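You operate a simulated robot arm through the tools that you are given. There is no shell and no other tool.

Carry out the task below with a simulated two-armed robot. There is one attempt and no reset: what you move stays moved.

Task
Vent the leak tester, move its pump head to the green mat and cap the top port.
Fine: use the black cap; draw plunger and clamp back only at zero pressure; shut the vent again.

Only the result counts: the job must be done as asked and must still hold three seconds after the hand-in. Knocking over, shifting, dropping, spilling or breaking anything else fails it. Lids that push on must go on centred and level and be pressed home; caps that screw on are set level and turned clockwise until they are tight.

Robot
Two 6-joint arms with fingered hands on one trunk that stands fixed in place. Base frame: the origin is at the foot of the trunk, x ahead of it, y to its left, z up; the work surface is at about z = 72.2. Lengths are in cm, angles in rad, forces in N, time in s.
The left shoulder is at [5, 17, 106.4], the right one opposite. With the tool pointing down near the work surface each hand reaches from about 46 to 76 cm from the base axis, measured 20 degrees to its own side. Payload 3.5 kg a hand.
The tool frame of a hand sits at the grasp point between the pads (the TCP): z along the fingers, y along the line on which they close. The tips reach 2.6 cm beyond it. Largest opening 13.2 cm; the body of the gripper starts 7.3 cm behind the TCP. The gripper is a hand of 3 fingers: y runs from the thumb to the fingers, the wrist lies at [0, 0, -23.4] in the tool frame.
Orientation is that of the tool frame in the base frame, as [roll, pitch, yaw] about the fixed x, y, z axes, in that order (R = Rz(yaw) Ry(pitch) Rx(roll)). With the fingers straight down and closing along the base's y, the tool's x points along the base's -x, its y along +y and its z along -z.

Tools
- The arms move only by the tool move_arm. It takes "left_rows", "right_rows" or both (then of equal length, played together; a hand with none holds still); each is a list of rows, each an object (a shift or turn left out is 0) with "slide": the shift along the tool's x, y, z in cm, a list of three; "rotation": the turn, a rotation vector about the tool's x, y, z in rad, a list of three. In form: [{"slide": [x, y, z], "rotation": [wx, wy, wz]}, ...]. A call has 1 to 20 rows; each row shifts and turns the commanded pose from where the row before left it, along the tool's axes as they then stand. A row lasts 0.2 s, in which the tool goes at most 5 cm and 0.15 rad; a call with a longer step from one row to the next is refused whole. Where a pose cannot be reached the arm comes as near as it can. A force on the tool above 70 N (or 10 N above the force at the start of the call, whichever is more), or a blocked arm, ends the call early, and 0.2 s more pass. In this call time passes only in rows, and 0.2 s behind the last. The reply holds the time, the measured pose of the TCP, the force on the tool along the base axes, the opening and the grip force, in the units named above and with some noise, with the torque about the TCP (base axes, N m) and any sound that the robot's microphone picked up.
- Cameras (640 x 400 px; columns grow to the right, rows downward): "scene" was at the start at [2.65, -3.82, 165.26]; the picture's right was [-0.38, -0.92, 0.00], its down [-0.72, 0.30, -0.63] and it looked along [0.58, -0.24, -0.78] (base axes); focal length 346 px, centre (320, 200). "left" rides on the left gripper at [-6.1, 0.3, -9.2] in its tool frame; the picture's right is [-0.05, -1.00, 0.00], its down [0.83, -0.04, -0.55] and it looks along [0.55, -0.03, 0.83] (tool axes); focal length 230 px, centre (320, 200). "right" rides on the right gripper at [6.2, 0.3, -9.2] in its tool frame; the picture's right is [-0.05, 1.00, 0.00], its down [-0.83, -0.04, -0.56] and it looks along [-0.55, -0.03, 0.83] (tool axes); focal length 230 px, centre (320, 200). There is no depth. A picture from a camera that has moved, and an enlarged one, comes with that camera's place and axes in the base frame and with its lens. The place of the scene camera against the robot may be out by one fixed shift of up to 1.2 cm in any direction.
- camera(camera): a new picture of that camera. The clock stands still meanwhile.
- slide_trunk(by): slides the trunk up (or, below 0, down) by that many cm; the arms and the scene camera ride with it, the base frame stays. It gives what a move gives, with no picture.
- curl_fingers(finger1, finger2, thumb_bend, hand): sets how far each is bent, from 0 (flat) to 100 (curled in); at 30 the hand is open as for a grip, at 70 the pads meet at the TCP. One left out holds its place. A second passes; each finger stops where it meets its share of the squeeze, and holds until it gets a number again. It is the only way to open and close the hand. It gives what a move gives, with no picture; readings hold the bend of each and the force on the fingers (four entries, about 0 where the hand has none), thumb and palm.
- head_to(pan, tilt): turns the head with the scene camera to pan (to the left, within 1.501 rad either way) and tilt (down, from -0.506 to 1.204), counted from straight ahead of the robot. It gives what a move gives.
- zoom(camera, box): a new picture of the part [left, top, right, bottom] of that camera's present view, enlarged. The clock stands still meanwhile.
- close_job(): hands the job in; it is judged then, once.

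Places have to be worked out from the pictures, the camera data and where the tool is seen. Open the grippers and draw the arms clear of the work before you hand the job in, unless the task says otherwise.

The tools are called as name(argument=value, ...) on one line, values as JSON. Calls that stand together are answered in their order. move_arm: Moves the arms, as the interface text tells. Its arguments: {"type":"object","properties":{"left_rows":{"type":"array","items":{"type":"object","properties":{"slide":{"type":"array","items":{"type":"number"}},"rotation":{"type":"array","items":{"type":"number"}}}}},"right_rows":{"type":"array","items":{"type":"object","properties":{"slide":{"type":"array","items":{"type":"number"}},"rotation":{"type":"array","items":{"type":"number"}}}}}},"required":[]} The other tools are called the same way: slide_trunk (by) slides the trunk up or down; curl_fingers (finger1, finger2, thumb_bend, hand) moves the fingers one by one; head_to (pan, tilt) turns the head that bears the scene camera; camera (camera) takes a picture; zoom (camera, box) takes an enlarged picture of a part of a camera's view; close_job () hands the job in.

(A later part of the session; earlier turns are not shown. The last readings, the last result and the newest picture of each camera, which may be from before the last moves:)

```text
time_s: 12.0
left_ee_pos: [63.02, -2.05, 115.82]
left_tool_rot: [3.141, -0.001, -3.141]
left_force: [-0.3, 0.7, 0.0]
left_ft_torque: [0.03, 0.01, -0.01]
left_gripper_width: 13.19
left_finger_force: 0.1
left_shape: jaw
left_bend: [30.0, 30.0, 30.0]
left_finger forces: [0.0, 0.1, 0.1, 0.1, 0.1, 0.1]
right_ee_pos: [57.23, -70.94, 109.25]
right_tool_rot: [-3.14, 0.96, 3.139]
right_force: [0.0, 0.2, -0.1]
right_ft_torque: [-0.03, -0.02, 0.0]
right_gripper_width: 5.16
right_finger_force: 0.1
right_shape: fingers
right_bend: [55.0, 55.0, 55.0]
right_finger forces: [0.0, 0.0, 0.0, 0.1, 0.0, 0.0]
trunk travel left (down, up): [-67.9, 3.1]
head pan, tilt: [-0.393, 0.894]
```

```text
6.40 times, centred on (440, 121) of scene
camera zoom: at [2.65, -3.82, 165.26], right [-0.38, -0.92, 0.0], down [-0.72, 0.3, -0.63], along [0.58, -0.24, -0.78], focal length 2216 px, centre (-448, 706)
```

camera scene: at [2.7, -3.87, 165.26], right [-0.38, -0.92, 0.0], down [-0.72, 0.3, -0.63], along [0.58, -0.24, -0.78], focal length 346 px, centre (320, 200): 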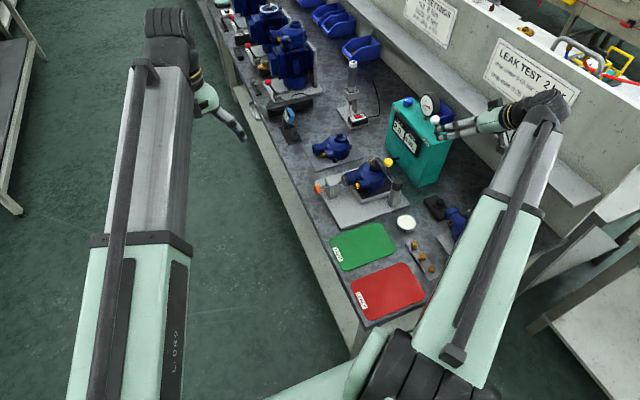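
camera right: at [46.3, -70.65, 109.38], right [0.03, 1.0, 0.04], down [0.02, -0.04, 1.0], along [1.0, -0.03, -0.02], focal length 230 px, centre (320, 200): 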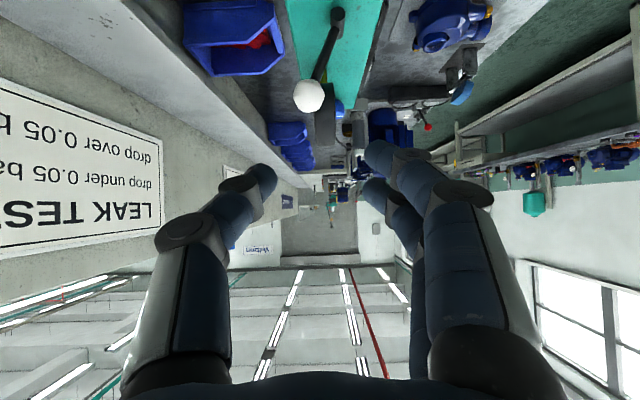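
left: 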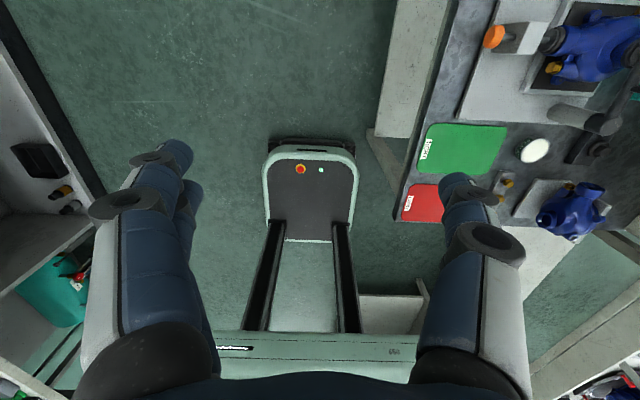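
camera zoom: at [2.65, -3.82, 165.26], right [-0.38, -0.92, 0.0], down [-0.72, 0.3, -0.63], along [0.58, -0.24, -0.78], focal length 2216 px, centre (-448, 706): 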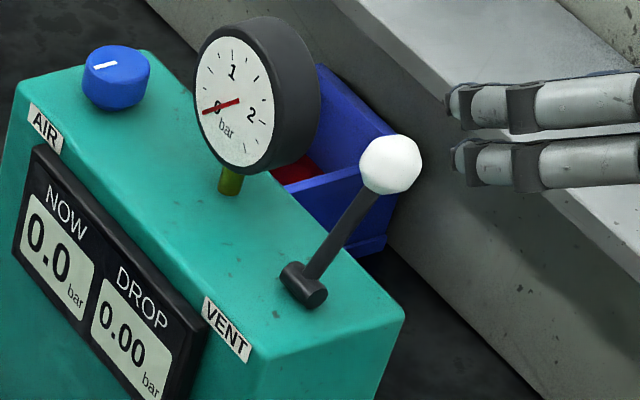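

Vented: 0.0 bar on display and gauge, lever resting at its −y end. Now I bring the right hand over towards the fixture at 30° tilt to study the clamp and plunger.

move_arm(right_rows=[{"rotation": [0, 0.145, 0]}, {"rotation": [0, 0.145, 0]}, {"rotation": [0, 0.146, 0]}, {"slide": [0, 4, 0]}, {"slide": [0, 4, 0]}, {"slide": [0, 4, 0]}, {"slide": [0, 4, 0]}, {"slide": [0, 4, 0]}, {"slide": [1.7, 3, 1.8]}, {"slide": [1.8, 0, 1.9]}])

camera(camera="right")

camera(camera="scene")

```text
time_s: 14.2
left_ee_pos: [62.93, -2.12, 115.85]
left_tool_rot: [3.141, -0.001, 3.141]
left_force: [-1.2, -0.4, -0.9]
left_ft_torque: [-0.01, 0.02, -0.03]
left_gripper_width: 13.22
left_finger_force: 0.0
left_shape: jaw
left_bend: [30.0, 30.0, 30.0]
left_finger forces: [0.0, 0.0, 0.0, 0.1, 0.0, 0.0]
right_ee_pos: [55.6, -48.09, 103.78]
right_tool_rot: [3.141, 0.523, 3.14]
right_force: [0.4, 0.6, -0.5]
right_ft_torque: [0.03, 0.0, 0.01]
right_gripper_width: 5.15
right_finger_force: 0.0
right_shape: fingers
right_bend: [55.0, 55.0, 55.0]
right_finger forces: [0.1, 0.0, 0.0, 0.0, 0.0, 0.1]
trunk travel left (down, up): [-67.9, 3.1]
head pan, tilt: [-0.393, 0.894]
```

```text
taken
camera right: at [45.73, -47.78, 108.66], right [0.05, 1.0, 0.03], down [0.44, -0.04, 0.9], along [0.9, -0.03, -0.44], focal length 230 px, centre (320, 200)
```

right: 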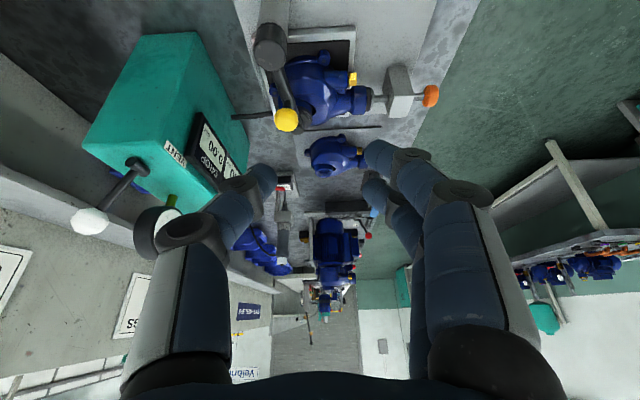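

```text
taken
camera scene: at [2.65, -3.85, 165.26], right [-0.38, -0.92, 0.0], down [-0.72, 0.3, -0.63], along [0.58, -0.24, -0.78], focal length 346 px, centre (320, 200)
```

scene: 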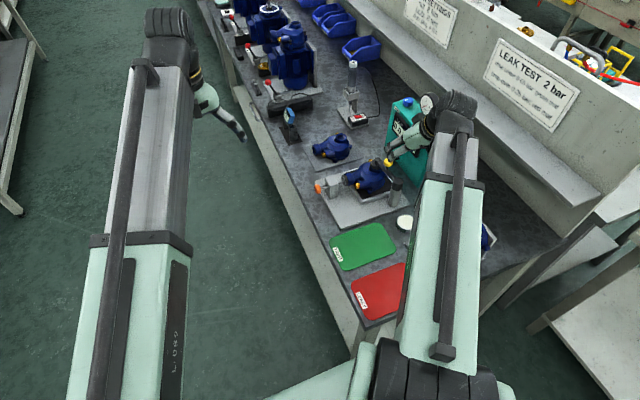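

I zoom the wrist view on the clamp and plunger.

zoom(camera="right", box=[240, 20, 360, 140])

zoom(camera="right", box=[340, 50, 460, 130])

zoom(camera="scene", box=[310, 145, 420, 215])

```text
3.33 times, centred on (300, 80) of right
camera zoom: at [45.73, -47.78, 108.66], right [0.05, 1.0, 0.03], down [0.44, -0.04, 0.9], along [0.9, -0.03, -0.44], focal length 767 px, centre (387, 600)
```

zoom: 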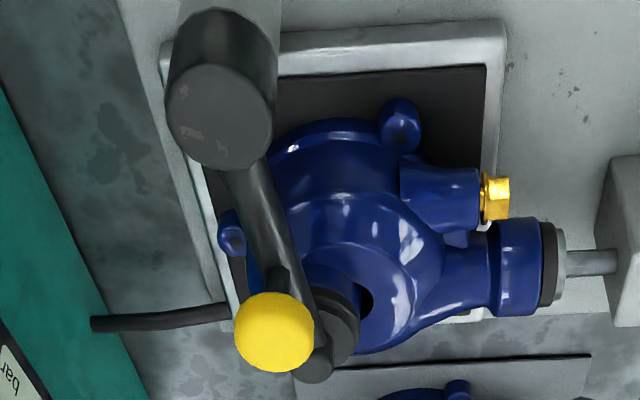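

```text
5.00 times, centred on (400, 90) of right
camera zoom: at [45.73, -47.78, 108.66], right [0.05, 1.0, 0.03], down [0.44, -0.04, 0.9], along [0.9, -0.03, -0.44], focal length 1150 px, centre (-80, 750)
```

zoom: 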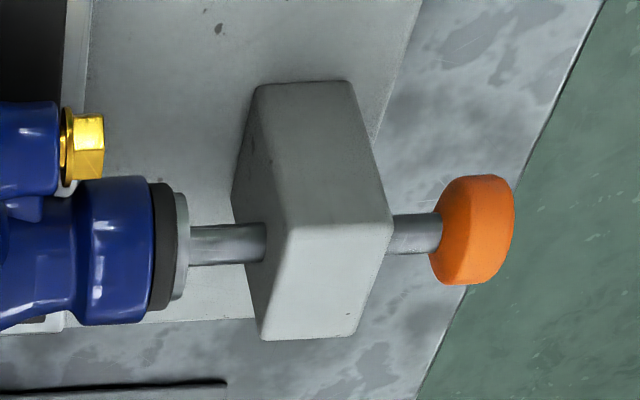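

```text
5.71 times, centred on (365, 180) of scene
camera zoom: at [2.65, -3.85, 165.26], right [-0.38, -0.92, 0.0], down [-0.72, 0.3, -0.63], along [0.58, -0.24, -0.78], focal length 1979 px, centre (63, 314)
```

zoom: 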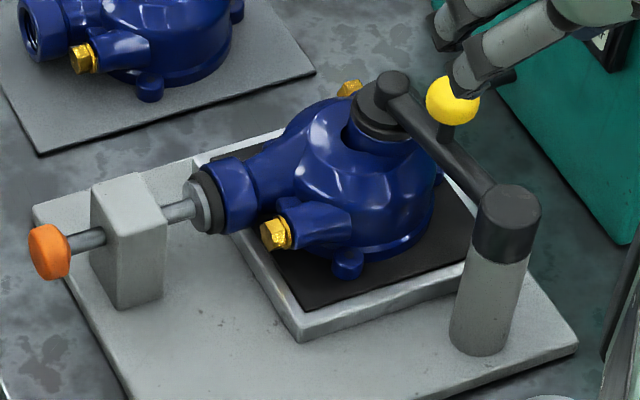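

The clamp arm runs from the post (59.3, -52.7) to the pad at (68.9, -51), its yellow ball at about (64.9, -52, 89). I come down the tool axis over the ball and stop short for a check.

move_arm(right_rows=[{"slide": [-0.64, -3.9, 0]}, {"slide": [0, 0, 3]}, {"slide": [0, 0, 3]}, {"slide": [0, 0, 3]}, {"slide": [0, 0, 2.5]}])

camera(camera="right")

zoom(camera="scene", box=[340, 125, 440, 187])

```text
time_s: 15.4
left_ee_pos: [63.02, -2.14, 115.91]
left_tool_rot: [3.141, 0.001, -3.141]
left_force: [-0.6, -0.5, -0.3]
left_ft_torque: [-0.03, 0.02, -0.01]
left_gripper_width: 13.2
left_finger_force: 0.0
left_shape: jaw
left_bend: [30.0, 30.0, 30.0]
left_finger forces: [0.0, 0.0, 0.0, 0.1, 0.0, 0.0]
right_ee_pos: [62.1, -51.82, 94.32]
right_tool_rot: [3.14, 0.523, -3.141]
right_force: [0.1, 0.1, 0.0]
right_ft_torque: [0.0, -0.01, 0.03]
right_gripper_width: 5.18
right_finger_force: 0.1
right_shape: fingers
right_bend: [55.0, 55.0, 55.0]
right_finger forces: [0.0, 0.1, 0.0, 0.0, 0.1, 0.0]
trunk travel left (down, up): [-67.9, 3.1]
head pan, tilt: [-0.393, 0.894]
```

```text
taken
camera right: at [52.23, -51.53, 99.2], right [0.05, 1.0, 0.03], down [0.44, -0.04, 0.9], along [0.9, -0.03, -0.44], focal length 230 px, centre (320, 200)
```

right: 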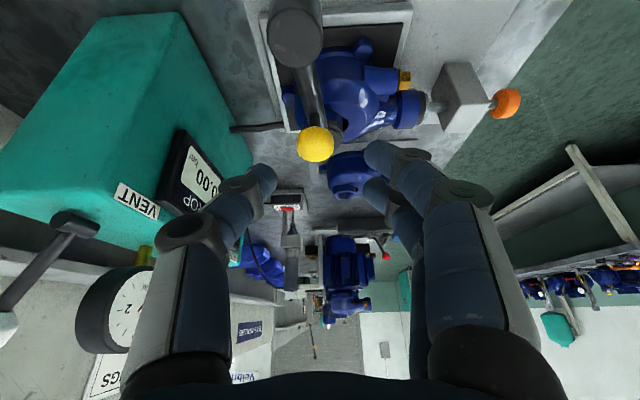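

```text
6.40 times, centred on (390, 156) of scene
camera zoom: at [2.67, -3.84, 165.26], right [-0.38, -0.92, 0.0], down [-0.72, 0.3, -0.63], along [0.58, -0.24, -0.78], focal length 2216 px, centre (-128, 482)
```

zoom: 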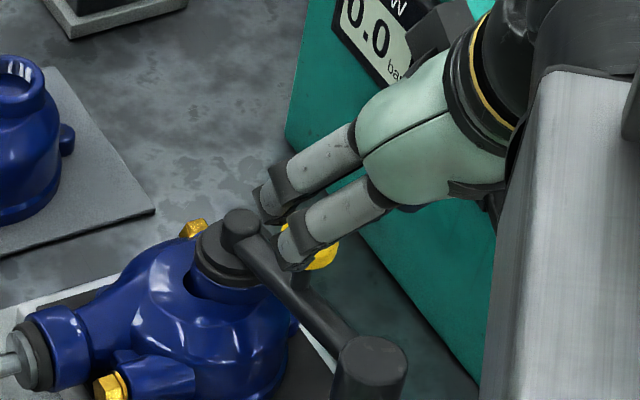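

The ball is centred between thumb and fingers. I go on 4.8 cm, so that the ball sits between the tips, then push +y a little and read the force.

move_arm(right_rows=[{"slide": [0, -0.15, 1.6]}, {"slide": [0, 0, 1.6]}, {"slide": [0, 0, 1.6]}, {"slide": [0, 0.5, 0]}, {"slide": [0, 0.5, 0]}, {"slide": [0, 0.4, 0]}, {"slide": [0, 0.3, 0]}])

camera(camera="right")

```text
time_s: 17.0
left_ee_pos: [63.07, -2.14, 115.79]
left_tool_rot: [-3.141, 0.0, -3.141]
left_force: [-0.1, -1.5, 0.2]
left_ft_torque: [0.0, 0.01, -0.04]
left_gripper_width: 13.2
left_finger_force: 0.0
left_shape: jaw
left_bend: [30.0, 30.0, 30.0]
left_finger forces: [0.0, 0.1, 0.0, 0.1, 0.0, 0.0]
right_ee_pos: [64.59, -50.45, 90.3]
right_tool_rot: [-3.139, 0.524, 3.139]
right_force: [-0.8, -2.9, 1.7]
right_ft_torque: [-0.11, -0.03, -0.02]
right_gripper_width: 5.59
right_finger_force: 2.5
right_shape: fingers
right_bend: [55.0, 55.0, 54.0]
right_finger forces: [0.1, 0.1, 0.0, 0.1, 4.2, 0.1]
trunk travel left (down, up): [-67.9, 3.1]
head pan, tilt: [-0.393, 0.894]
```

```text
taken
camera right: at [54.66, -50.04, 95.08], right [0.05, 1.0, 0.02], down [0.44, -0.04, 0.9], along [0.9, -0.03, -0.44], focal length 230 px, centre (320, 200)
```

right: 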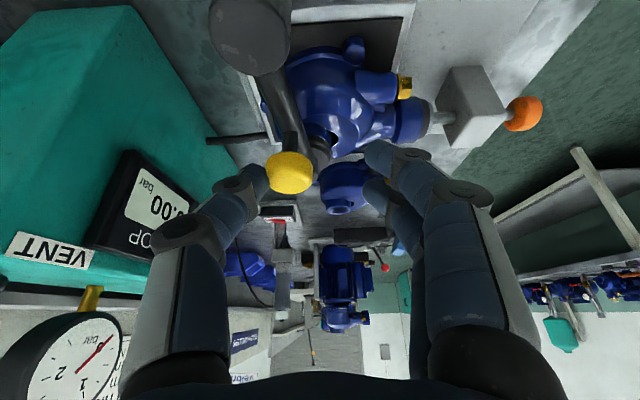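

The thumb touches the ball with about 4 N. I push half a centimetre more.

move_arm(right_rows=[{"slide": [0, 0.3, 0]}, {"slide": [0, 0.3, 0]}])

zoom(camera="scene", box=[340, 135, 440, 197])

zoom(camera="right", box=[200, 0, 440, 200])

```text
time_s: 17.6
left_ee_pos: [62.92, -2.18, 115.78]
left_tool_rot: [3.141, -0.001, -3.141]
left_force: [0.6, 0.5, -0.6]
left_ft_torque: [0.01, 0.02, 0.01]
left_gripper_width: 13.19
left_finger_force: 0.1
left_shape: jaw
left_bend: [30.0, 30.0, 30.0]
left_finger forces: [0.1, 0.0, 0.0, 0.0, 0.0, 0.0]
right_ee_pos: [64.49, -49.87, 90.31]
right_tool_rot: [3.139, 0.523, 3.138]
right_force: [-3.4, -7.8, 0.2]
right_ft_torque: [-0.16, 0.06, -0.21]
right_gripper_width: 6.02
right_finger_force: 4.2
right_shape: fingers
right_bend: [55.0, 55.0, 52.0]
right_finger forces: [0.0, 0.0, 0.1, 0.1, 7.2, 0.1]
trunk travel left (down, up): [-67.9, 3.1]
head pan, tilt: [-0.393, 0.894]
```

```text
6.40 times, centred on (390, 166) of scene
camera zoom: at [2.61, -3.9, 165.25], right [-0.38, -0.92, 0.0], down [-0.72, 0.3, -0.63], along [0.58, -0.24, -0.78], focal length 2216 px, centre (-128, 418)
```

zoom: 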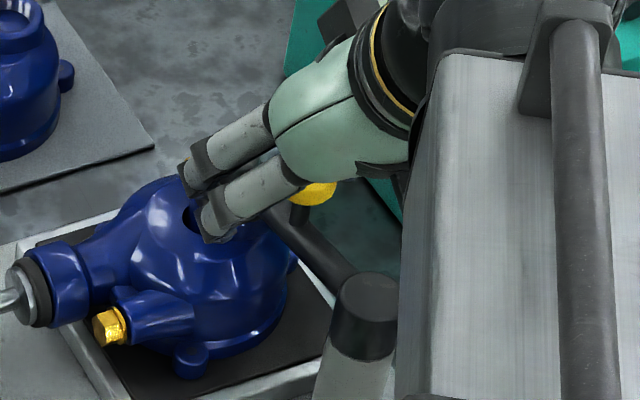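

```text
2.00 times, centred on (320, 100) of right
camera zoom: at [54.69, -49.52, 95.19], right [0.05, 1.0, 0.03], down [0.44, -0.04, 0.9], along [0.9, -0.03, -0.44], focal length 460 px, centre (320, 400)
```

zoom: 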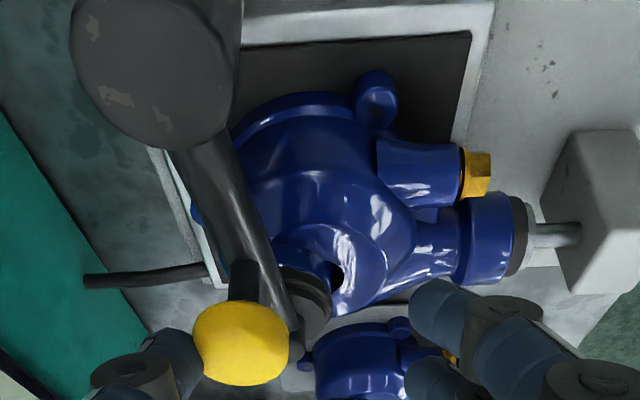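

The thumb is yielding and the ball has not moved: +y is blocked. I back off and try −y.

move_arm(right_rows=[{"slide": [0, -0.6, 0]}, {"slide": [0, -0.7, 0]}, {"slide": [0, -0.7, 0]}, {"slide": [0, -0.5, 0]}, {"slide": [0, -0.5, 0]}, {"slide": [0, -0.4, 0]}])

zoom(camera="right", box=[200, 0, 440, 200])

```text
time_s: 19.0
left_ee_pos: [63.12, -2.14, 115.88]
left_tool_rot: [3.141, 0.002, -3.141]
left_force: [-0.8, 0.2, 0.0]
left_ft_torque: [0.01, 0.01, 0.01]
left_gripper_width: 13.18
left_finger_force: 0.1
left_shape: jaw
left_bend: [30.0, 30.0, 30.0]
left_finger forces: [0.0, 0.0, 0.1, 0.0, 0.1, 0.0]
right_ee_pos: [64.64, -53.12, 90.24]
right_tool_rot: [-3.14, 0.524, 3.139]
right_force: [-0.6, 0.5, 0.4]
right_ft_torque: [0.01, -0.02, -0.05]
right_gripper_width: 5.16
right_finger_force: 0.0
right_shape: fingers
right_bend: [55.0, 55.0, 55.0]
right_finger forces: [0.1, 0.0, 0.0, 0.0, 0.1, 0.0]
trunk travel left (down, up): [-67.9, 3.1]
head pan, tilt: [-0.393, 0.894]
```

```text
2.00 times, centred on (320, 100) of right
camera zoom: at [54.69, -52.76, 95.12], right [0.05, 1.0, 0.03], down [0.44, -0.04, 0.9], along [0.9, -0.03, -0.44], focal length 460 px, centre (320, 400)
```

zoom: 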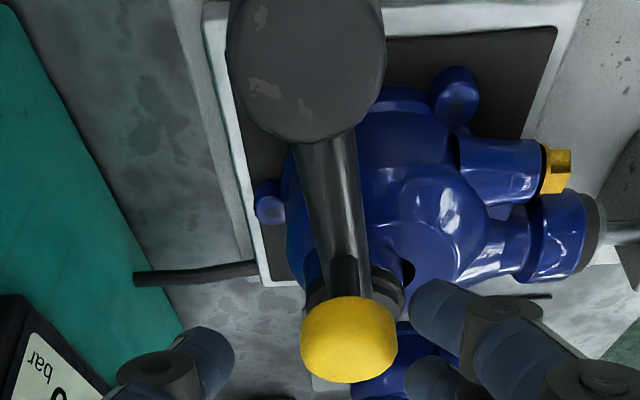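

No contact yet on the finger side. I go on towards −y.

move_arm(right_rows=[{"slide": [0, -0.5, 0]}, {"slide": [0, -0.4, 0]}, {"slide": [0, -0.4, 0]}, {"slide": [0, -0.3, 0]}])

zoom(camera="right", box=[200, 0, 440, 200])

```text
time_s: 20.0
left_ee_pos: [63.02, -1.96, 115.87]
left_tool_rot: [-3.14, 0.0, -3.141]
left_force: [0.5, 0.3, -0.9]
left_ft_torque: [-0.01, -0.01, -0.01]
left_gripper_width: 13.16
left_finger_force: 0.1
left_shape: jaw
left_bend: [30.0, 30.0, 30.0]
left_finger forces: [0.1, 0.0, 0.0, 0.0, 0.1, 0.0]
right_ee_pos: [64.54, -54.67, 90.35]
right_tool_rot: [-3.141, 0.523, 3.141]
right_force: [1.3, 1.5, 1.4]
right_ft_torque: [0.05, -0.05, -0.02]
right_gripper_width: 5.32
right_finger_force: 1.0
right_shape: fingers
right_bend: [54.0, 54.0, 55.0]
right_finger forces: [0.8, 1.4, 0.1, 0.0, 0.1, 0.0]
trunk travel left (down, up): [-67.9, 3.1]
head pan, tilt: [-0.393, 0.894]
```

```text
2.00 times, centred on (320, 100) of right
camera zoom: at [54.72, -54.37, 95.14], right [0.05, 1.0, 0.03], down [0.44, -0.04, 0.9], along [0.9, -0.03, -0.44], focal length 460 px, centre (320, 400)
```

zoom: 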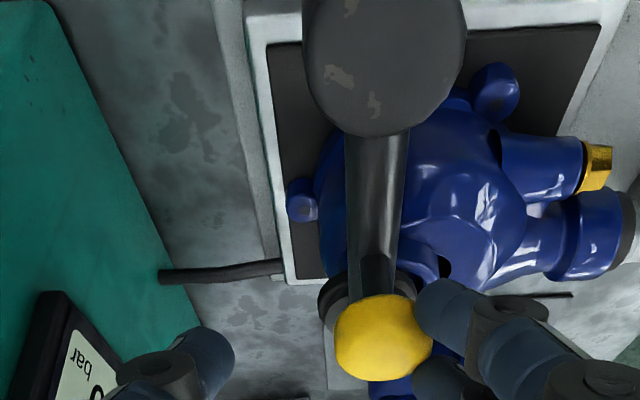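

Light force and the arm seems to be turning. I push on in small steps.

move_arm(right_rows=[{"slide": [0, -0.4, 0]}, {"slide": [0, -0.4, 0]}, {"slide": [0, -0.4, 0]}])

zoom(camera="right", box=[200, 0, 440, 200])

zoom(camera="scene", box=[340, 135, 440, 197])

```text
time_s: 20.8
left_ee_pos: [62.96, -2.15, 115.81]
left_tool_rot: [-3.141, -0.001, -3.141]
left_force: [0.0, -0.5, -1.1]
left_ft_torque: [0.01, -0.04, 0.02]
left_gripper_width: 13.17
left_finger_force: 0.1
left_shape: jaw
left_bend: [30.0, 30.0, 30.0]
left_finger forces: [0.0, 0.0, 0.0, 0.0, 0.0, 0.1]
right_ee_pos: [64.61, -55.99, 90.29]
right_tool_rot: [-3.141, 0.525, 3.139]
right_force: [-0.4, -0.2, 0.3]
right_ft_torque: [0.05, 0.02, -0.02]
right_gripper_width: 5.26
right_finger_force: 0.9
right_shape: fingers
right_bend: [54.0, 55.0, 55.0]
right_finger forces: [0.3, 0.5, 0.0, 0.0, 0.0, 0.0]
trunk travel left (down, up): [-67.9, 3.1]
head pan, tilt: [-0.393, 0.894]
```

```text
2.00 times, centred on (320, 100) of right
camera zoom: at [54.69, -55.69, 95.11], right [0.05, 1.0, 0.03], down [0.44, -0.04, 0.9], along [0.9, -0.03, -0.44], focal length 460 px, centre (320, 400)
```

zoom: 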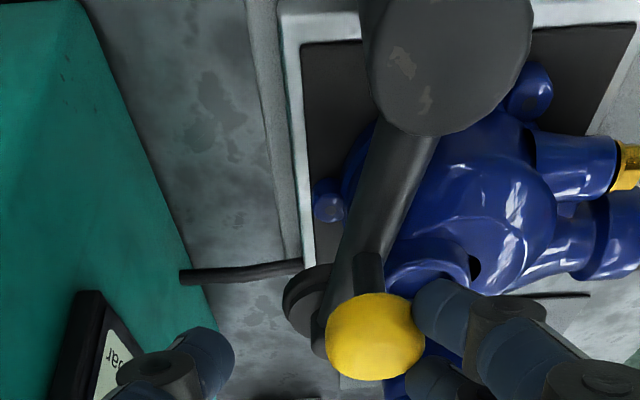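

```text
6.40 times, centred on (390, 166) of scene
camera zoom: at [2.65, -3.82, 165.25], right [-0.38, -0.92, 0.0], down [-0.72, 0.3, -0.63], along [0.58, -0.24, -0.78], focal length 2216 px, centre (-128, 418)
```

zoom: 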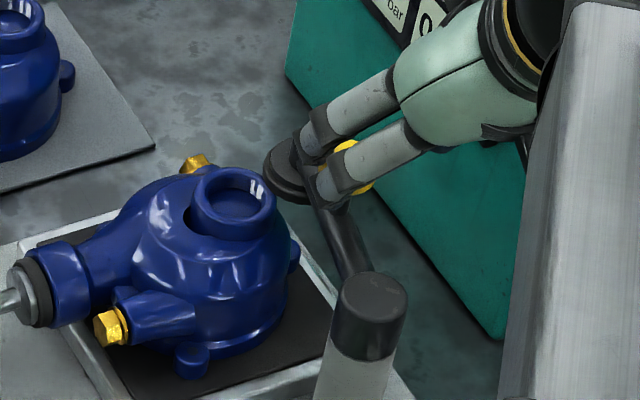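

The clamp swings away towards −y about its post. I follow its arc with a few more steps.

move_arm(right_rows=[{"slide": [0.2, -0.41, -0.12]}, {"slide": [0.2, -0.41, -0.12]}, {"slide": [0.2, -0.41, -0.12]}, {"slide": [0.2, -0.41, -0.12]}])

zoom(camera="right", box=[200, 0, 440, 200])

zoom(camera="scene", box=[340, 135, 440, 197])

```text
time_s: 21.8
left_ee_pos: [62.94, -2.17, 115.79]
left_tool_rot: [-3.141, 0.0, -3.141]
left_force: [0.2, 0.6, -0.2]
left_ft_torque: [-0.02, 0.03, -0.03]
left_gripper_width: 13.21
left_finger_force: 0.1
left_shape: jaw
left_bend: [30.0, 30.0, 30.0]
left_finger forces: [0.0, 0.0, 0.1, 0.0, 0.1, 0.1]
right_ee_pos: [63.54, -57.49, 90.28]
right_tool_rot: [-3.141, 0.524, 3.139]
right_force: [0.5, 0.0, 0.2]
right_ft_torque: [-0.01, -0.07, 0.0]
right_gripper_width: 5.18
right_finger_force: 0.5
right_shape: fingers
right_bend: [55.0, 55.0, 55.0]
right_finger forces: [0.0, 0.5, 0.0, 0.1, 0.0, 0.1]
trunk travel left (down, up): [-67.9, 3.1]
head pan, tilt: [-0.393, 0.894]
```

```text
2.00 times, centred on (320, 100) of right
camera zoom: at [53.72, -57.24, 95.16], right [0.05, 1.0, 0.03], down [0.44, -0.04, 0.9], along [0.9, -0.03, -0.44], focal length 460 px, centre (320, 400)
```

zoom: 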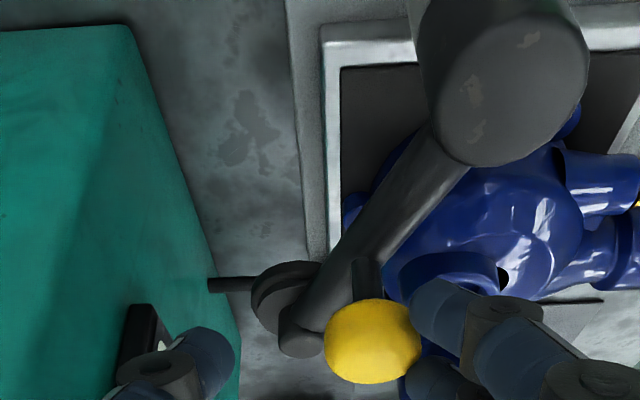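

```text
6.40 times, centred on (390, 166) of scene
camera zoom: at [2.65, -3.82, 165.25], right [-0.38, -0.92, 0.0], down [-0.72, 0.3, -0.63], along [0.58, -0.24, -0.78], focal length 2216 px, centre (-128, 418)
```

zoom: 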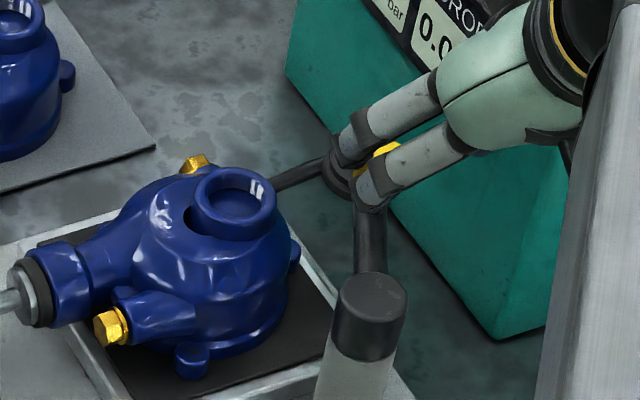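

The clamp has swung about 40–45° and remains free. I continue the arc carefully.

move_arm(right_rows=[{"slide": [0.32, -0.33, -0.18]}, {"slide": [0.32, -0.33, -0.18]}, {"slide": [0.32, -0.3, -0.18]}, {"slide": [0.32, -0.3, -0.18]}])

zoom(camera="right", box=[200, 0, 440, 200])

zoom(camera="scene", box=[340, 135, 440, 197])

```text
time_s: 22.8
left_ee_pos: [63.03, -2.13, 115.82]
left_tool_rot: [3.141, -0.001, -3.14]
left_force: [0.7, -0.1, 0.2]
left_ft_torque: [0.01, -0.01, -0.01]
left_gripper_width: 13.22
left_finger_force: 0.0
left_shape: jaw
left_bend: [30.0, 30.0, 30.0]
left_finger forces: [0.0, 0.1, 0.0, 0.1, 0.1, 0.0]
right_ee_pos: [62.01, -58.78, 90.49]
right_tool_rot: [-3.141, 0.523, 3.14]
right_force: [0.5, 0.7, 0.6]
right_ft_torque: [-0.02, -0.06, 0.02]
right_gripper_width: 5.18
right_finger_force: 0.3
right_shape: fingers
right_bend: [55.0, 55.0, 55.0]
right_finger forces: [0.0, 0.4, 0.0, 0.0, 0.0, 0.0]
trunk travel left (down, up): [-67.9, 3.1]
head pan, tilt: [-0.393, 0.894]
```

```text
2.00 times, centred on (320, 100) of right
camera zoom: at [52.2, -58.33, 95.18], right [0.05, 1.0, 0.03], down [0.44, -0.04, 0.9], along [0.9, -0.03, -0.44], focal length 460 px, centre (320, 400)
```

zoom: 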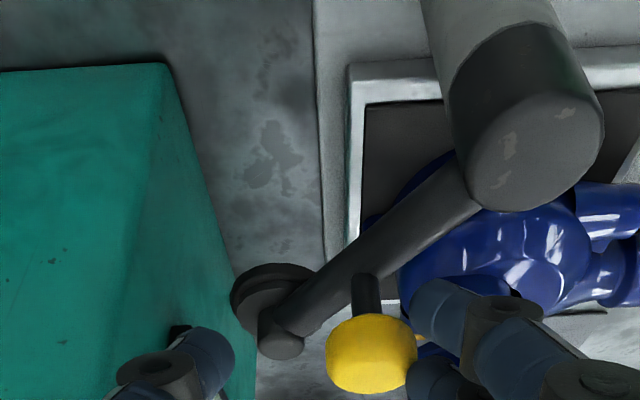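

```text
6.40 times, centred on (390, 166) of scene
camera zoom: at [2.64, -3.81, 165.25], right [-0.38, -0.92, 0.0], down [-0.72, 0.3, -0.63], along [0.58, -0.24, -0.78], focal length 2216 px, centre (-128, 418)
```

zoom: 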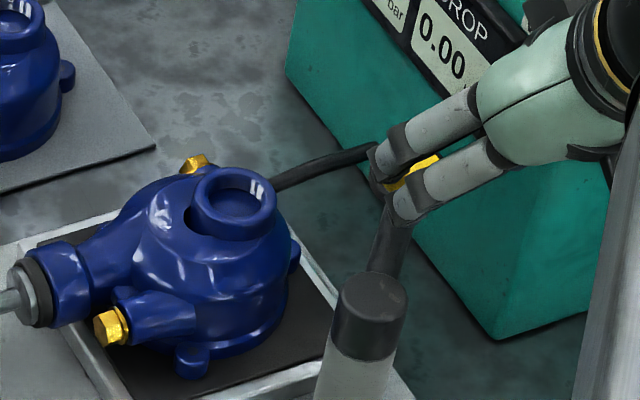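

The arm stands about 60° swung; the remaining push is mostly along −x, so I yaw the hand clockwise and continue the arc.

move_arm(right_rows=[{"rotation": [0.07, 0, 0.121]}, {"rotation": [0.07, 0, 0.121]}, {"rotation": [0.07, 0, 0.121]}, {"rotation": [0.07, 0, 0.121]}, {"rotation": [0.07, 0, 0.121]}])

camera(camera="right")

zoom(camera="scene", box=[340, 135, 440, 197])

```text
time_s: 24.0
left_ee_pos: [63.17, -2.33, 115.7]
left_tool_rot: [-3.141, 0.0, 3.142]
left_force: [-0.8, 0.6, 0.3]
left_ft_torque: [-0.02, 0.0, -0.01]
left_gripper_width: 13.18
left_finger_force: 0.1
left_shape: jaw
left_bend: [30.0, 30.0, 30.0]
left_finger forces: [0.0, 0.0, 0.0, 0.0, 0.0, 0.1]
right_ee_pos: [62.21, -59.06, 90.1]
right_tool_rot: [-3.138, 0.527, 2.441]
right_force: [-0.3, -0.2, -1.3]
right_ft_torque: [0.0, -0.03, 0.0]
right_gripper_width: 5.17
right_finger_force: 0.0
right_shape: fingers
right_bend: [55.0, 55.0, 55.0]
right_finger forces: [0.1, 0.1, 0.0, 0.1, 0.0, 0.1]
trunk travel left (down, up): [-67.9, 3.1]
head pan, tilt: [-0.393, 0.894]
```

```text
taken
camera right: at [54.94, -52.34, 95.04], right [0.68, 0.73, 0.03], down [0.31, -0.32, 0.9], along [0.67, -0.6, -0.44], focal length 230 px, centre (320, 200)
```

right: 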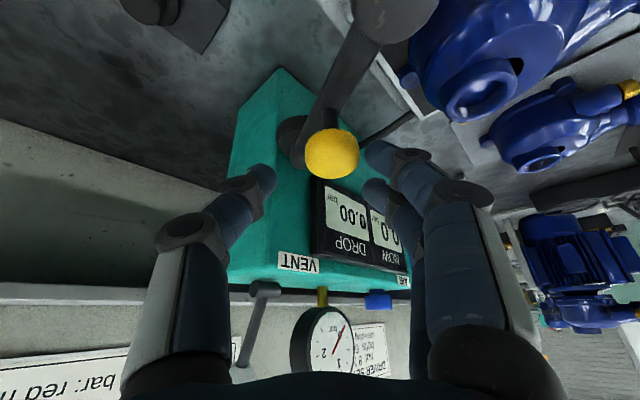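

```text
6.40 times, centred on (390, 166) of scene
camera zoom: at [2.79, -3.93, 165.24], right [-0.38, -0.92, 0.0], down [-0.72, 0.3, -0.63], along [0.58, -0.24, -0.78], focal length 2216 px, centre (-128, 418)
```

zoom: 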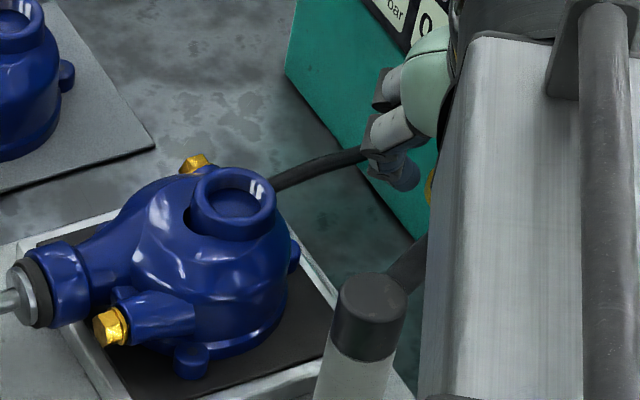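

The ball sits at about (61.2, -57.3). I push it along the arc direction (−x, slightly −y) in small steps.

move_arm(right_rows=[{"slide": [0.164, -0.35, -0.094]}, {"slide": [0.164, -0.35, -0.094]}, {"slide": [0.164, -0.35, -0.094]}, {"slide": [0.164, -0.35, -0.094]}, {"slide": [0.164, -0.35, -0.094]}])

camera(camera="right")

```text
time_s: 25.2
left_ee_pos: [63.12, -2.15, 115.83]
left_tool_rot: [3.142, -0.002, 3.14]
left_force: [0.8, 0.2, -0.1]
left_ft_torque: [0.02, -0.01, -0.02]
left_gripper_width: 13.21
left_finger_force: 0.1
left_shape: jaw
left_bend: [30.0, 30.0, 30.0]
left_finger forces: [0.0, 0.1, 0.1, 0.0, 0.0, 0.0]
right_ee_pos: [60.42, -59.54, 90.13]
right_tool_rot: [-3.141, 0.523, 2.443]
right_force: [2.7, 1.4, 0.0]
right_ft_torque: [0.03, -0.08, -0.05]
right_gripper_width: 5.62
right_finger_force: 1.6
right_shape: fingers
right_bend: [52.0, 55.0, 55.0]
right_finger forces: [2.3, 0.0, 0.0, 0.0, 0.0, 0.0]
trunk travel left (down, up): [-67.9, 3.1]
head pan, tilt: [-0.393, 0.894]
```

```text
taken
camera right: at [53.11, -52.95, 95.02], right [0.68, 0.74, 0.03], down [0.31, -0.32, 0.9], along [0.67, -0.6, -0.44], focal length 230 px, centre (320, 200)
```

right: 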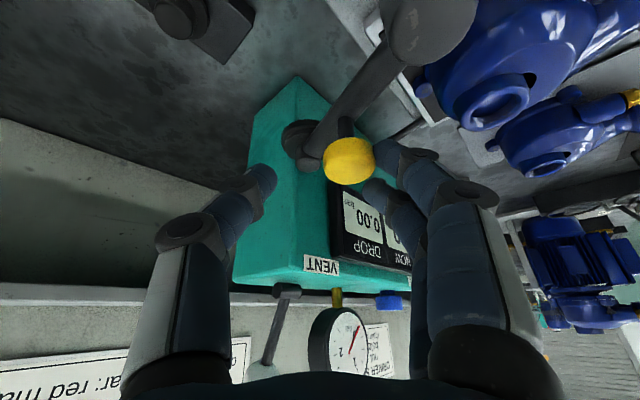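

The clamp is at roughly −80° and one finger feels 2 N. I push slightly more to see whether this is the stop.

move_arm(right_rows=[{"slide": [0.164, -0.35, -0.094]}, {"slide": [0.164, -0.35, -0.094]}])

camera(camera="right")

```text
time_s: 25.8
left_ee_pos: [63.0, -1.99, 115.8]
left_tool_rot: [-3.14, 0.001, 3.141]
left_force: [0.3, -0.6, 0.0]
left_ft_torque: [-0.06, -0.01, 0.0]
left_gripper_width: 13.18
left_finger_force: 0.0
left_shape: jaw
left_bend: [30.0, 30.0, 30.0]
left_finger forces: [0.0, 0.1, 0.0, 0.1, 0.1, 0.1]
right_ee_pos: [59.68, -59.98, 90.22]
right_tool_rot: [-3.141, 0.523, 2.444]
right_force: [6.7, 2.2, 1.1]
right_ft_torque: [0.11, -0.21, -0.09]
right_gripper_width: 6.08
right_finger_force: 3.0
right_shape: fingers
right_bend: [49.0, 53.0, 55.0]
right_finger forces: [4.1, 2.6, 0.0, 0.1, 0.1, 0.0]
trunk travel left (down, up): [-67.9, 3.1]
head pan, tilt: [-0.393, 0.894]
```

```text
taken
camera right: at [52.42, -53.26, 95.04], right [0.68, 0.74, 0.03], down [0.31, -0.32, 0.9], along [0.67, -0.6, -0.44], focal length 230 px, centre (320, 200)
```

right: 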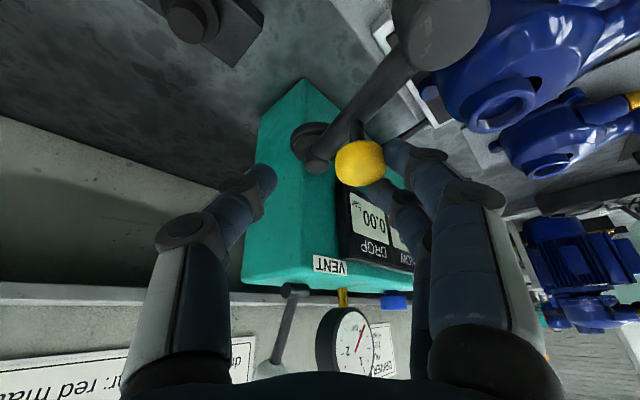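

Force climbs with no more travel: the clamp is at its stop. I ease off and draw the hand up along the tool axis.

move_arm(right_rows=[{"slide": [-0.3, 0.8, 0.15]}, {"slide": [-0.2, 0.5, 0.1]}, {"slide": [0, 0, -2]}, {"slide": [0, 0, -3]}, {"slide": [0, 0, -4]}, {"slide": [0, 0, -4]}, {"slide": [0, 0, -3]}])

camera(camera="right")

zoom(camera="scene", box=[310, 130, 430, 205])

```text
time_s: 27.4
left_ee_pos: [62.98, -2.11, 115.84]
left_tool_rot: [3.141, -0.001, 3.141]
left_force: [-0.3, 0.7, 0.3]
left_ft_torque: [0.02, -0.01, 0.0]
left_gripper_width: 13.18
left_finger_force: 0.0
left_shape: jaw
left_bend: [30.0, 30.0, 30.0]
left_finger forces: [0.0, 0.0, 0.1, 0.0, 0.1, 0.0]
right_ee_pos: [54.63, -53.89, 104.45]
right_tool_rot: [-3.14, 0.526, 2.443]
right_force: [-0.3, -0.6, 0.5]
right_ft_torque: [0.0, 0.0, 0.01]
right_gripper_width: 5.17
right_finger_force: 0.1
right_shape: fingers
right_bend: [55.0, 55.0, 55.0]
right_finger forces: [0.1, 0.0, 0.0, 0.1, 0.0, 0.0]
trunk travel left (down, up): [-67.9, 3.1]
head pan, tilt: [-0.393, 0.894]
```

```text
taken
camera right: at [47.28, -47.31, 109.24], right [0.68, 0.74, 0.03], down [0.31, -0.32, 0.9], along [0.67, -0.6, -0.44], focal length 230 px, centre (320, 200)
```

right: 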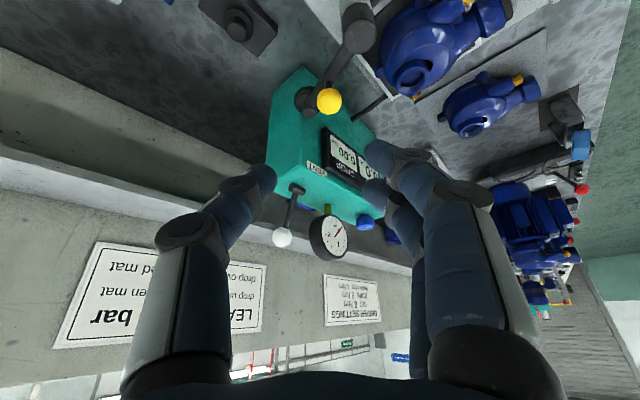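

```text
5.33 times, centred on (370, 168) of scene
camera zoom: at [2.63, -3.79, 165.25], right [-0.38, -0.92, 0.0], down [-0.72, 0.3, -0.63], along [0.58, -0.24, -0.78], focal length 1847 px, centre (53, 373)
```

zoom: 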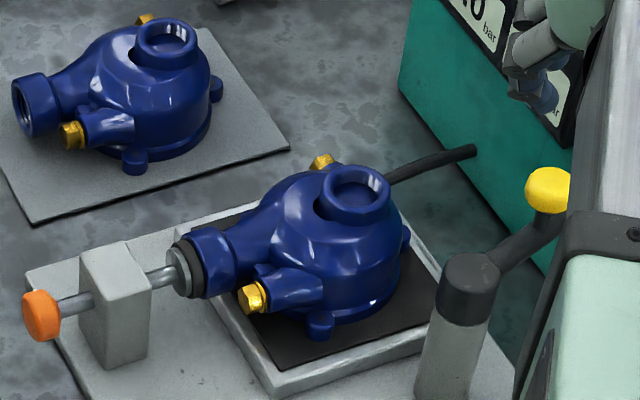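

The clamp is clear of the pump. Now for the plunger: I turn the right hand so it closes in the x–z plane (tool x along +y), tilted 20° forward.

move_arm(right_rows=[{"rotation": [0, 0.131, 0]}, {"rotation": [0, 0.131, 0]}, {"rotation": [0, 0.131, 0]}, {"rotation": [0, 0.13, 0]}, {"rotation": [0, 0, 0.145]}, {"rotation": [0, 0, 0.145]}, {"rotation": [0, 0, 0.145]}, {"rotation": [0, 0, 0.145]}, {"rotation": [0, 0, 0.145]}, {"rotation": [0, 0, 0.146]}, {"rotation": [-0.117, 0, 0]}, {"rotation": [-0.117, 0, 0]}, {"rotation": [-0.116, 0, 0]}])

camera(camera="right")

```text
time_s: 30.2
left_ee_pos: [62.9, -2.16, 115.84]
left_tool_rot: [-3.14, 0.0, -3.141]
left_force: [0.0, 0.3, -0.8]
left_ft_torque: [-0.01, -0.02, -0.01]
left_gripper_width: 13.19
left_finger_force: 0.0
left_shape: jaw
left_bend: [30.0, 30.0, 30.0]
left_finger forces: [0.0, 0.0, 0.0, 0.0, 0.0, 0.0]
right_ee_pos: [54.69, -53.97, 104.17]
right_tool_rot: [2.789, -0.001, 1.57]
right_force: [0.6, -0.4, 0.2]
right_ft_torque: [-0.01, -0.01, -0.03]
right_gripper_width: 5.18
right_finger_force: 0.0
right_shape: fingers
right_bend: [55.0, 55.0, 55.0]
right_finger forces: [0.0, 0.0, 0.0, 0.0, 0.0, 0.0]
trunk travel left (down, up): [-67.9, 3.1]
head pan, tilt: [-0.393, 0.894]
```

```text
taken
camera right: at [51.92, -47.86, 112.89], right [0.94, -0.05, 0.34], down [-0.23, -0.83, 0.51], along [0.26, -0.55, -0.79], focal length 230 px, centre (320, 200)
```

right: 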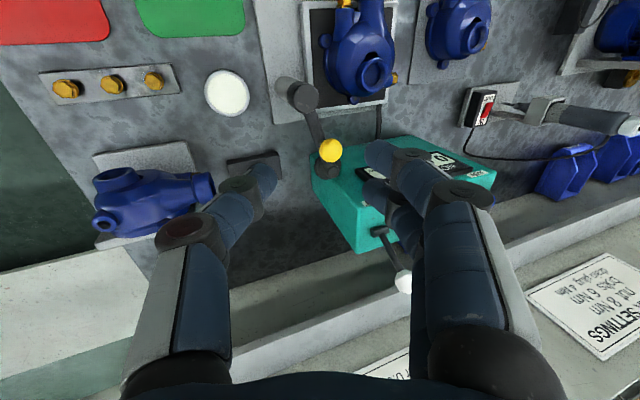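

The orientation is reached. I now move over to the plunger knob, stopping 12 cm short along the tool axis.

move_arm(right_rows=[{"slide": [4.5, 1.4, 0]}, {"slide": [4.7, 1.4, 0]}, {"slide": [4.7, 1.4, 0]}, {"slide": [4.7, 1.4, 0]}, {"slide": [4.7, 1.3, 0]}, {"slide": [0, 0, 4]}, {"slide": [0, 0, 4]}, {"slide": [0, 0, 4]}, {"slide": [0, 0, 4]}])

camera(camera="right")

zoom(camera="scene", box=[290, 130, 390, 212])

```text
time_s: 32.2
left_ee_pos: [62.98, -2.19, 115.84]
left_tool_rot: [3.141, 0.002, 3.141]
left_force: [-0.9, 0.1, -0.3]
left_ft_torque: [0.0, 0.01, 0.0]
left_gripper_width: 13.19
left_finger_force: 0.0
left_shape: jaw
left_bend: [30.0, 30.0, 30.0]
left_finger forces: [0.0, 0.0, 0.0, 0.0, 0.0, 0.1]
right_ee_pos: [66.99, -30.82, 91.59]
right_tool_rot: [2.794, 0.003, 1.571]
right_force: [-0.2, 0.2, -0.1]
right_ft_torque: [-0.04, 0.01, 0.0]
right_gripper_width: 5.17
right_finger_force: 0.1
right_shape: fingers
right_bend: [55.0, 55.0, 55.0]
right_finger forces: [0.0, 0.0, 0.1, 0.1, 0.0, 0.0]
trunk travel left (down, up): [-67.9, 3.1]
head pan, tilt: [-0.393, 0.894]
```

```text
taken
camera right: at [64.17, -24.71, 100.2], right [0.94, -0.05, 0.34], down [-0.23, -0.83, 0.51], along [0.26, -0.56, -0.79], focal length 230 px, centre (320, 200)
```

right: 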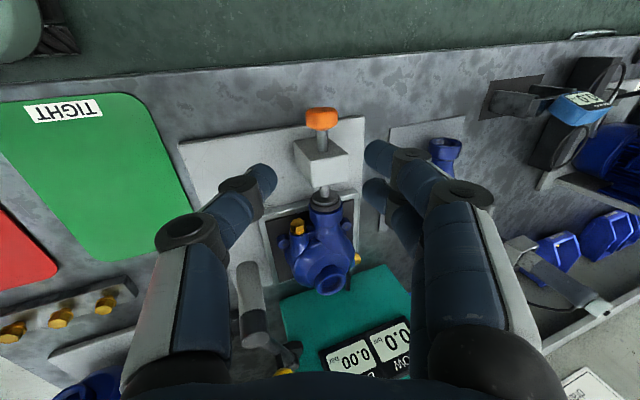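

```text
4.88 times, centred on (340, 171) of scene
camera zoom: at [2.69, -3.81, 165.26], right [-0.38, -0.92, 0.0], down [-0.72, 0.3, -0.63], along [0.58, -0.24, -0.78], focal length 1689 px, centre (222, 342)
```

zoom: 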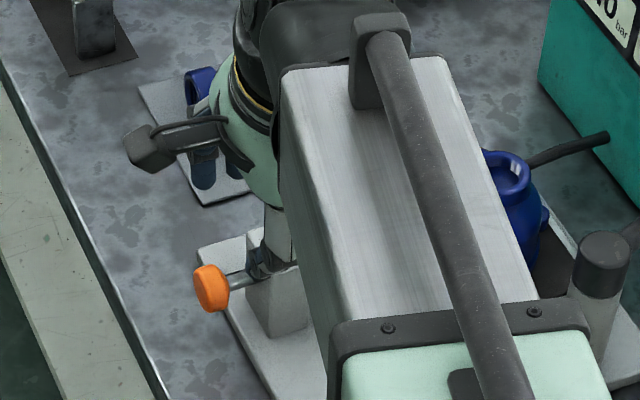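

The knob lies on the tool axis, about 13 cm ahead and 0.7 cm towards +y. I shift 0.9 cm in +y and go 9 cm down the axis.

move_arm(right_rows=[{"slide": [0.9, 0, 0]}, {"slide": [0, 0, 3]}, {"slide": [0, 0, 3]}, {"slide": [0, 0, 3]}])

camera(camera="right")

zoom(camera="scene", box=[290, 150, 390, 212])

```text
time_s: 33.2
left_ee_pos: [63.05, -2.29, 115.85]
left_tool_rot: [3.141, -0.001, 3.141]
left_force: [-0.6, -0.4, 1.2]
left_ft_torque: [-0.02, -0.03, 0.03]
left_gripper_width: 13.18
left_finger_force: 0.1
left_shape: jaw
left_bend: [30.0, 30.0, 30.0]
left_finger forces: [0.1, 0.0, 0.0, 0.0, 0.0, 0.1]
right_ee_pos: [69.67, -29.89, 83.4]
right_tool_rot: [2.793, 0.0, 1.571]
right_force: [0.8, -0.2, -0.3]
right_ft_torque: [0.01, -0.02, 0.04]
right_gripper_width: 5.18
right_finger_force: 0.0
right_shape: fingers
right_bend: [55.0, 55.0, 55.0]
right_finger forces: [0.0, 0.0, 0.1, 0.0, 0.1, 0.1]
trunk travel left (down, up): [-67.9, 3.1]
head pan, tilt: [-0.393, 0.894]
```

```text
taken
camera right: at [66.84, -23.84, 92.01], right [0.94, -0.05, 0.34], down [-0.23, -0.83, 0.51], along [0.26, -0.56, -0.79], focal length 230 px, centre (320, 200)
```

right: 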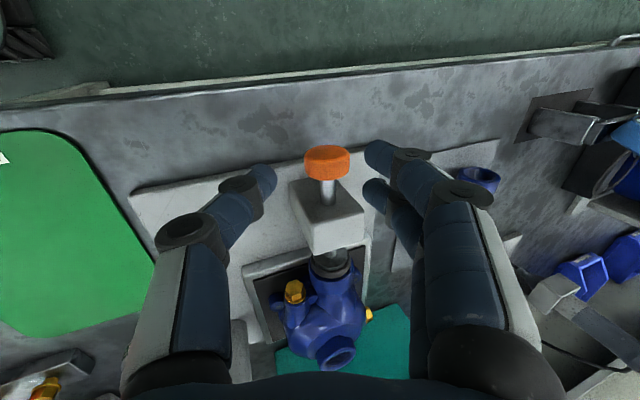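

```text
6.40 times, centred on (340, 181) of scene
camera zoom: at [2.69, -3.84, 165.26], right [-0.38, -0.92, 0.0], down [-0.72, 0.3, -0.63], along [0.58, -0.24, -0.78], focal length 2216 px, centre (192, 322)
```

zoom: 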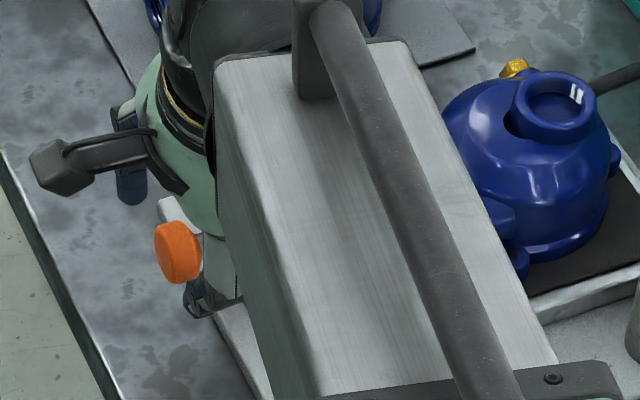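

The knob is 4 cm ahead and 0.4 cm towards the finger side. I centre, advance and close gently.

move_arm(right_rows=[{"slide": [0.1, 0.4, 0]}, {"slide": [0, 0, 2]}, {"slide": [0, 0, 1.8]}])

camera(camera="right")

```text
time_s: 34.0
left_ee_pos: [62.94, -2.15, 115.83]
left_tool_rot: [3.14, 0.001, -3.14]
left_force: [-0.1, 0.9, -0.4]
left_ft_torque: [0.01, 0.0, -0.01]
left_gripper_width: 13.19
left_finger_force: 0.2
left_shape: jaw
left_bend: [30.0, 30.0, 30.0]
left_finger forces: [0.1, 0.0, 0.1, 0.0, 0.0, 0.0]
right_ee_pos: [71.16, -29.81, 79.61]
right_tool_rot: [2.792, -0.001, 1.57]
right_force: [-0.5, -0.5, -0.1]
right_ft_torque: [-0.03, 0.02, 0.0]
right_gripper_width: 5.17
right_finger_force: 0.0
right_shape: fingers
right_bend: [55.0, 55.0, 55.0]
right_finger forces: [0.0, 0.0, 0.1, 0.0, 0.0, 0.1]
trunk travel left (down, up): [-67.9, 3.1]
head pan, tilt: [-0.393, 0.894]
```

```text
taken
camera right: at [68.48, -23.61, 88.33], right [0.94, -0.05, 0.34], down [-0.23, -0.83, 0.51], along [0.26, -0.56, -0.79], focal length 230 px, centre (320, 200)
```

right: 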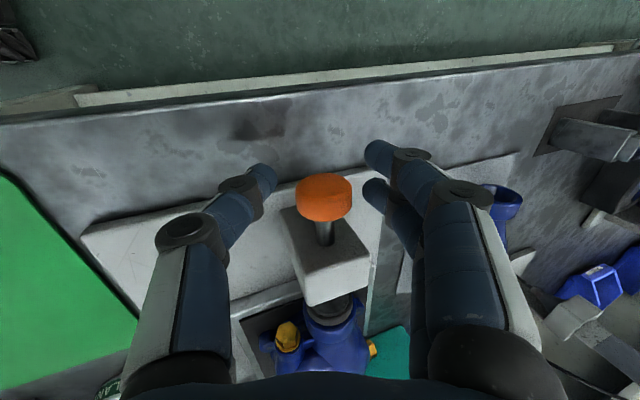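

The knob sits on the grasp point. I close the fingers on it.

curl_fingers(hand="right", finger1=66, finger2=66, thumb_bend=66)

camera(camera="right")

```text
time_s: 35.0
left_ee_pos: [62.96, -2.27, 115.86]
left_tool_rot: [3.141, 0.002, 3.142]
left_force: [0.4, 0.4, 0.1]
left_ft_torque: [0.0, -0.01, -0.01]
left_gripper_width: 13.2
left_finger_force: 0.0
left_shape: jaw
left_bend: [30.0, 30.0, 30.0]
left_finger forces: [0.1, 0.0, 0.0, 0.1, 0.0, 0.1]
right_ee_pos: [71.28, -29.83, 79.63]
right_tool_rot: [2.792, -0.001, 1.571]
right_force: [1.9, 0.9, -1.2]
right_ft_torque: [0.05, -0.03, 0.05]
right_gripper_width: 2.04
right_finger_force: 3.5
right_shape: fingers
right_bend: [66.0, 61.0, 65.0]
right_finger forces: [0.0, 4.3, 0.0, 0.0, 2.5, 0.0]
trunk travel left (down, up): [-67.9, 3.1]
head pan, tilt: [-0.393, 0.894]
```

```text
taken
camera right: at [68.47, -23.61, 88.34], right [0.94, -0.05, 0.34], down [-0.23, -0.83, 0.51], along [0.26, -0.56, -0.79], focal length 230 px, centre (320, 200)
```

right: 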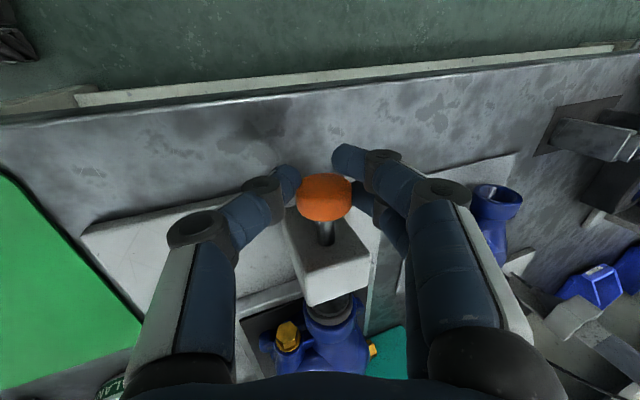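

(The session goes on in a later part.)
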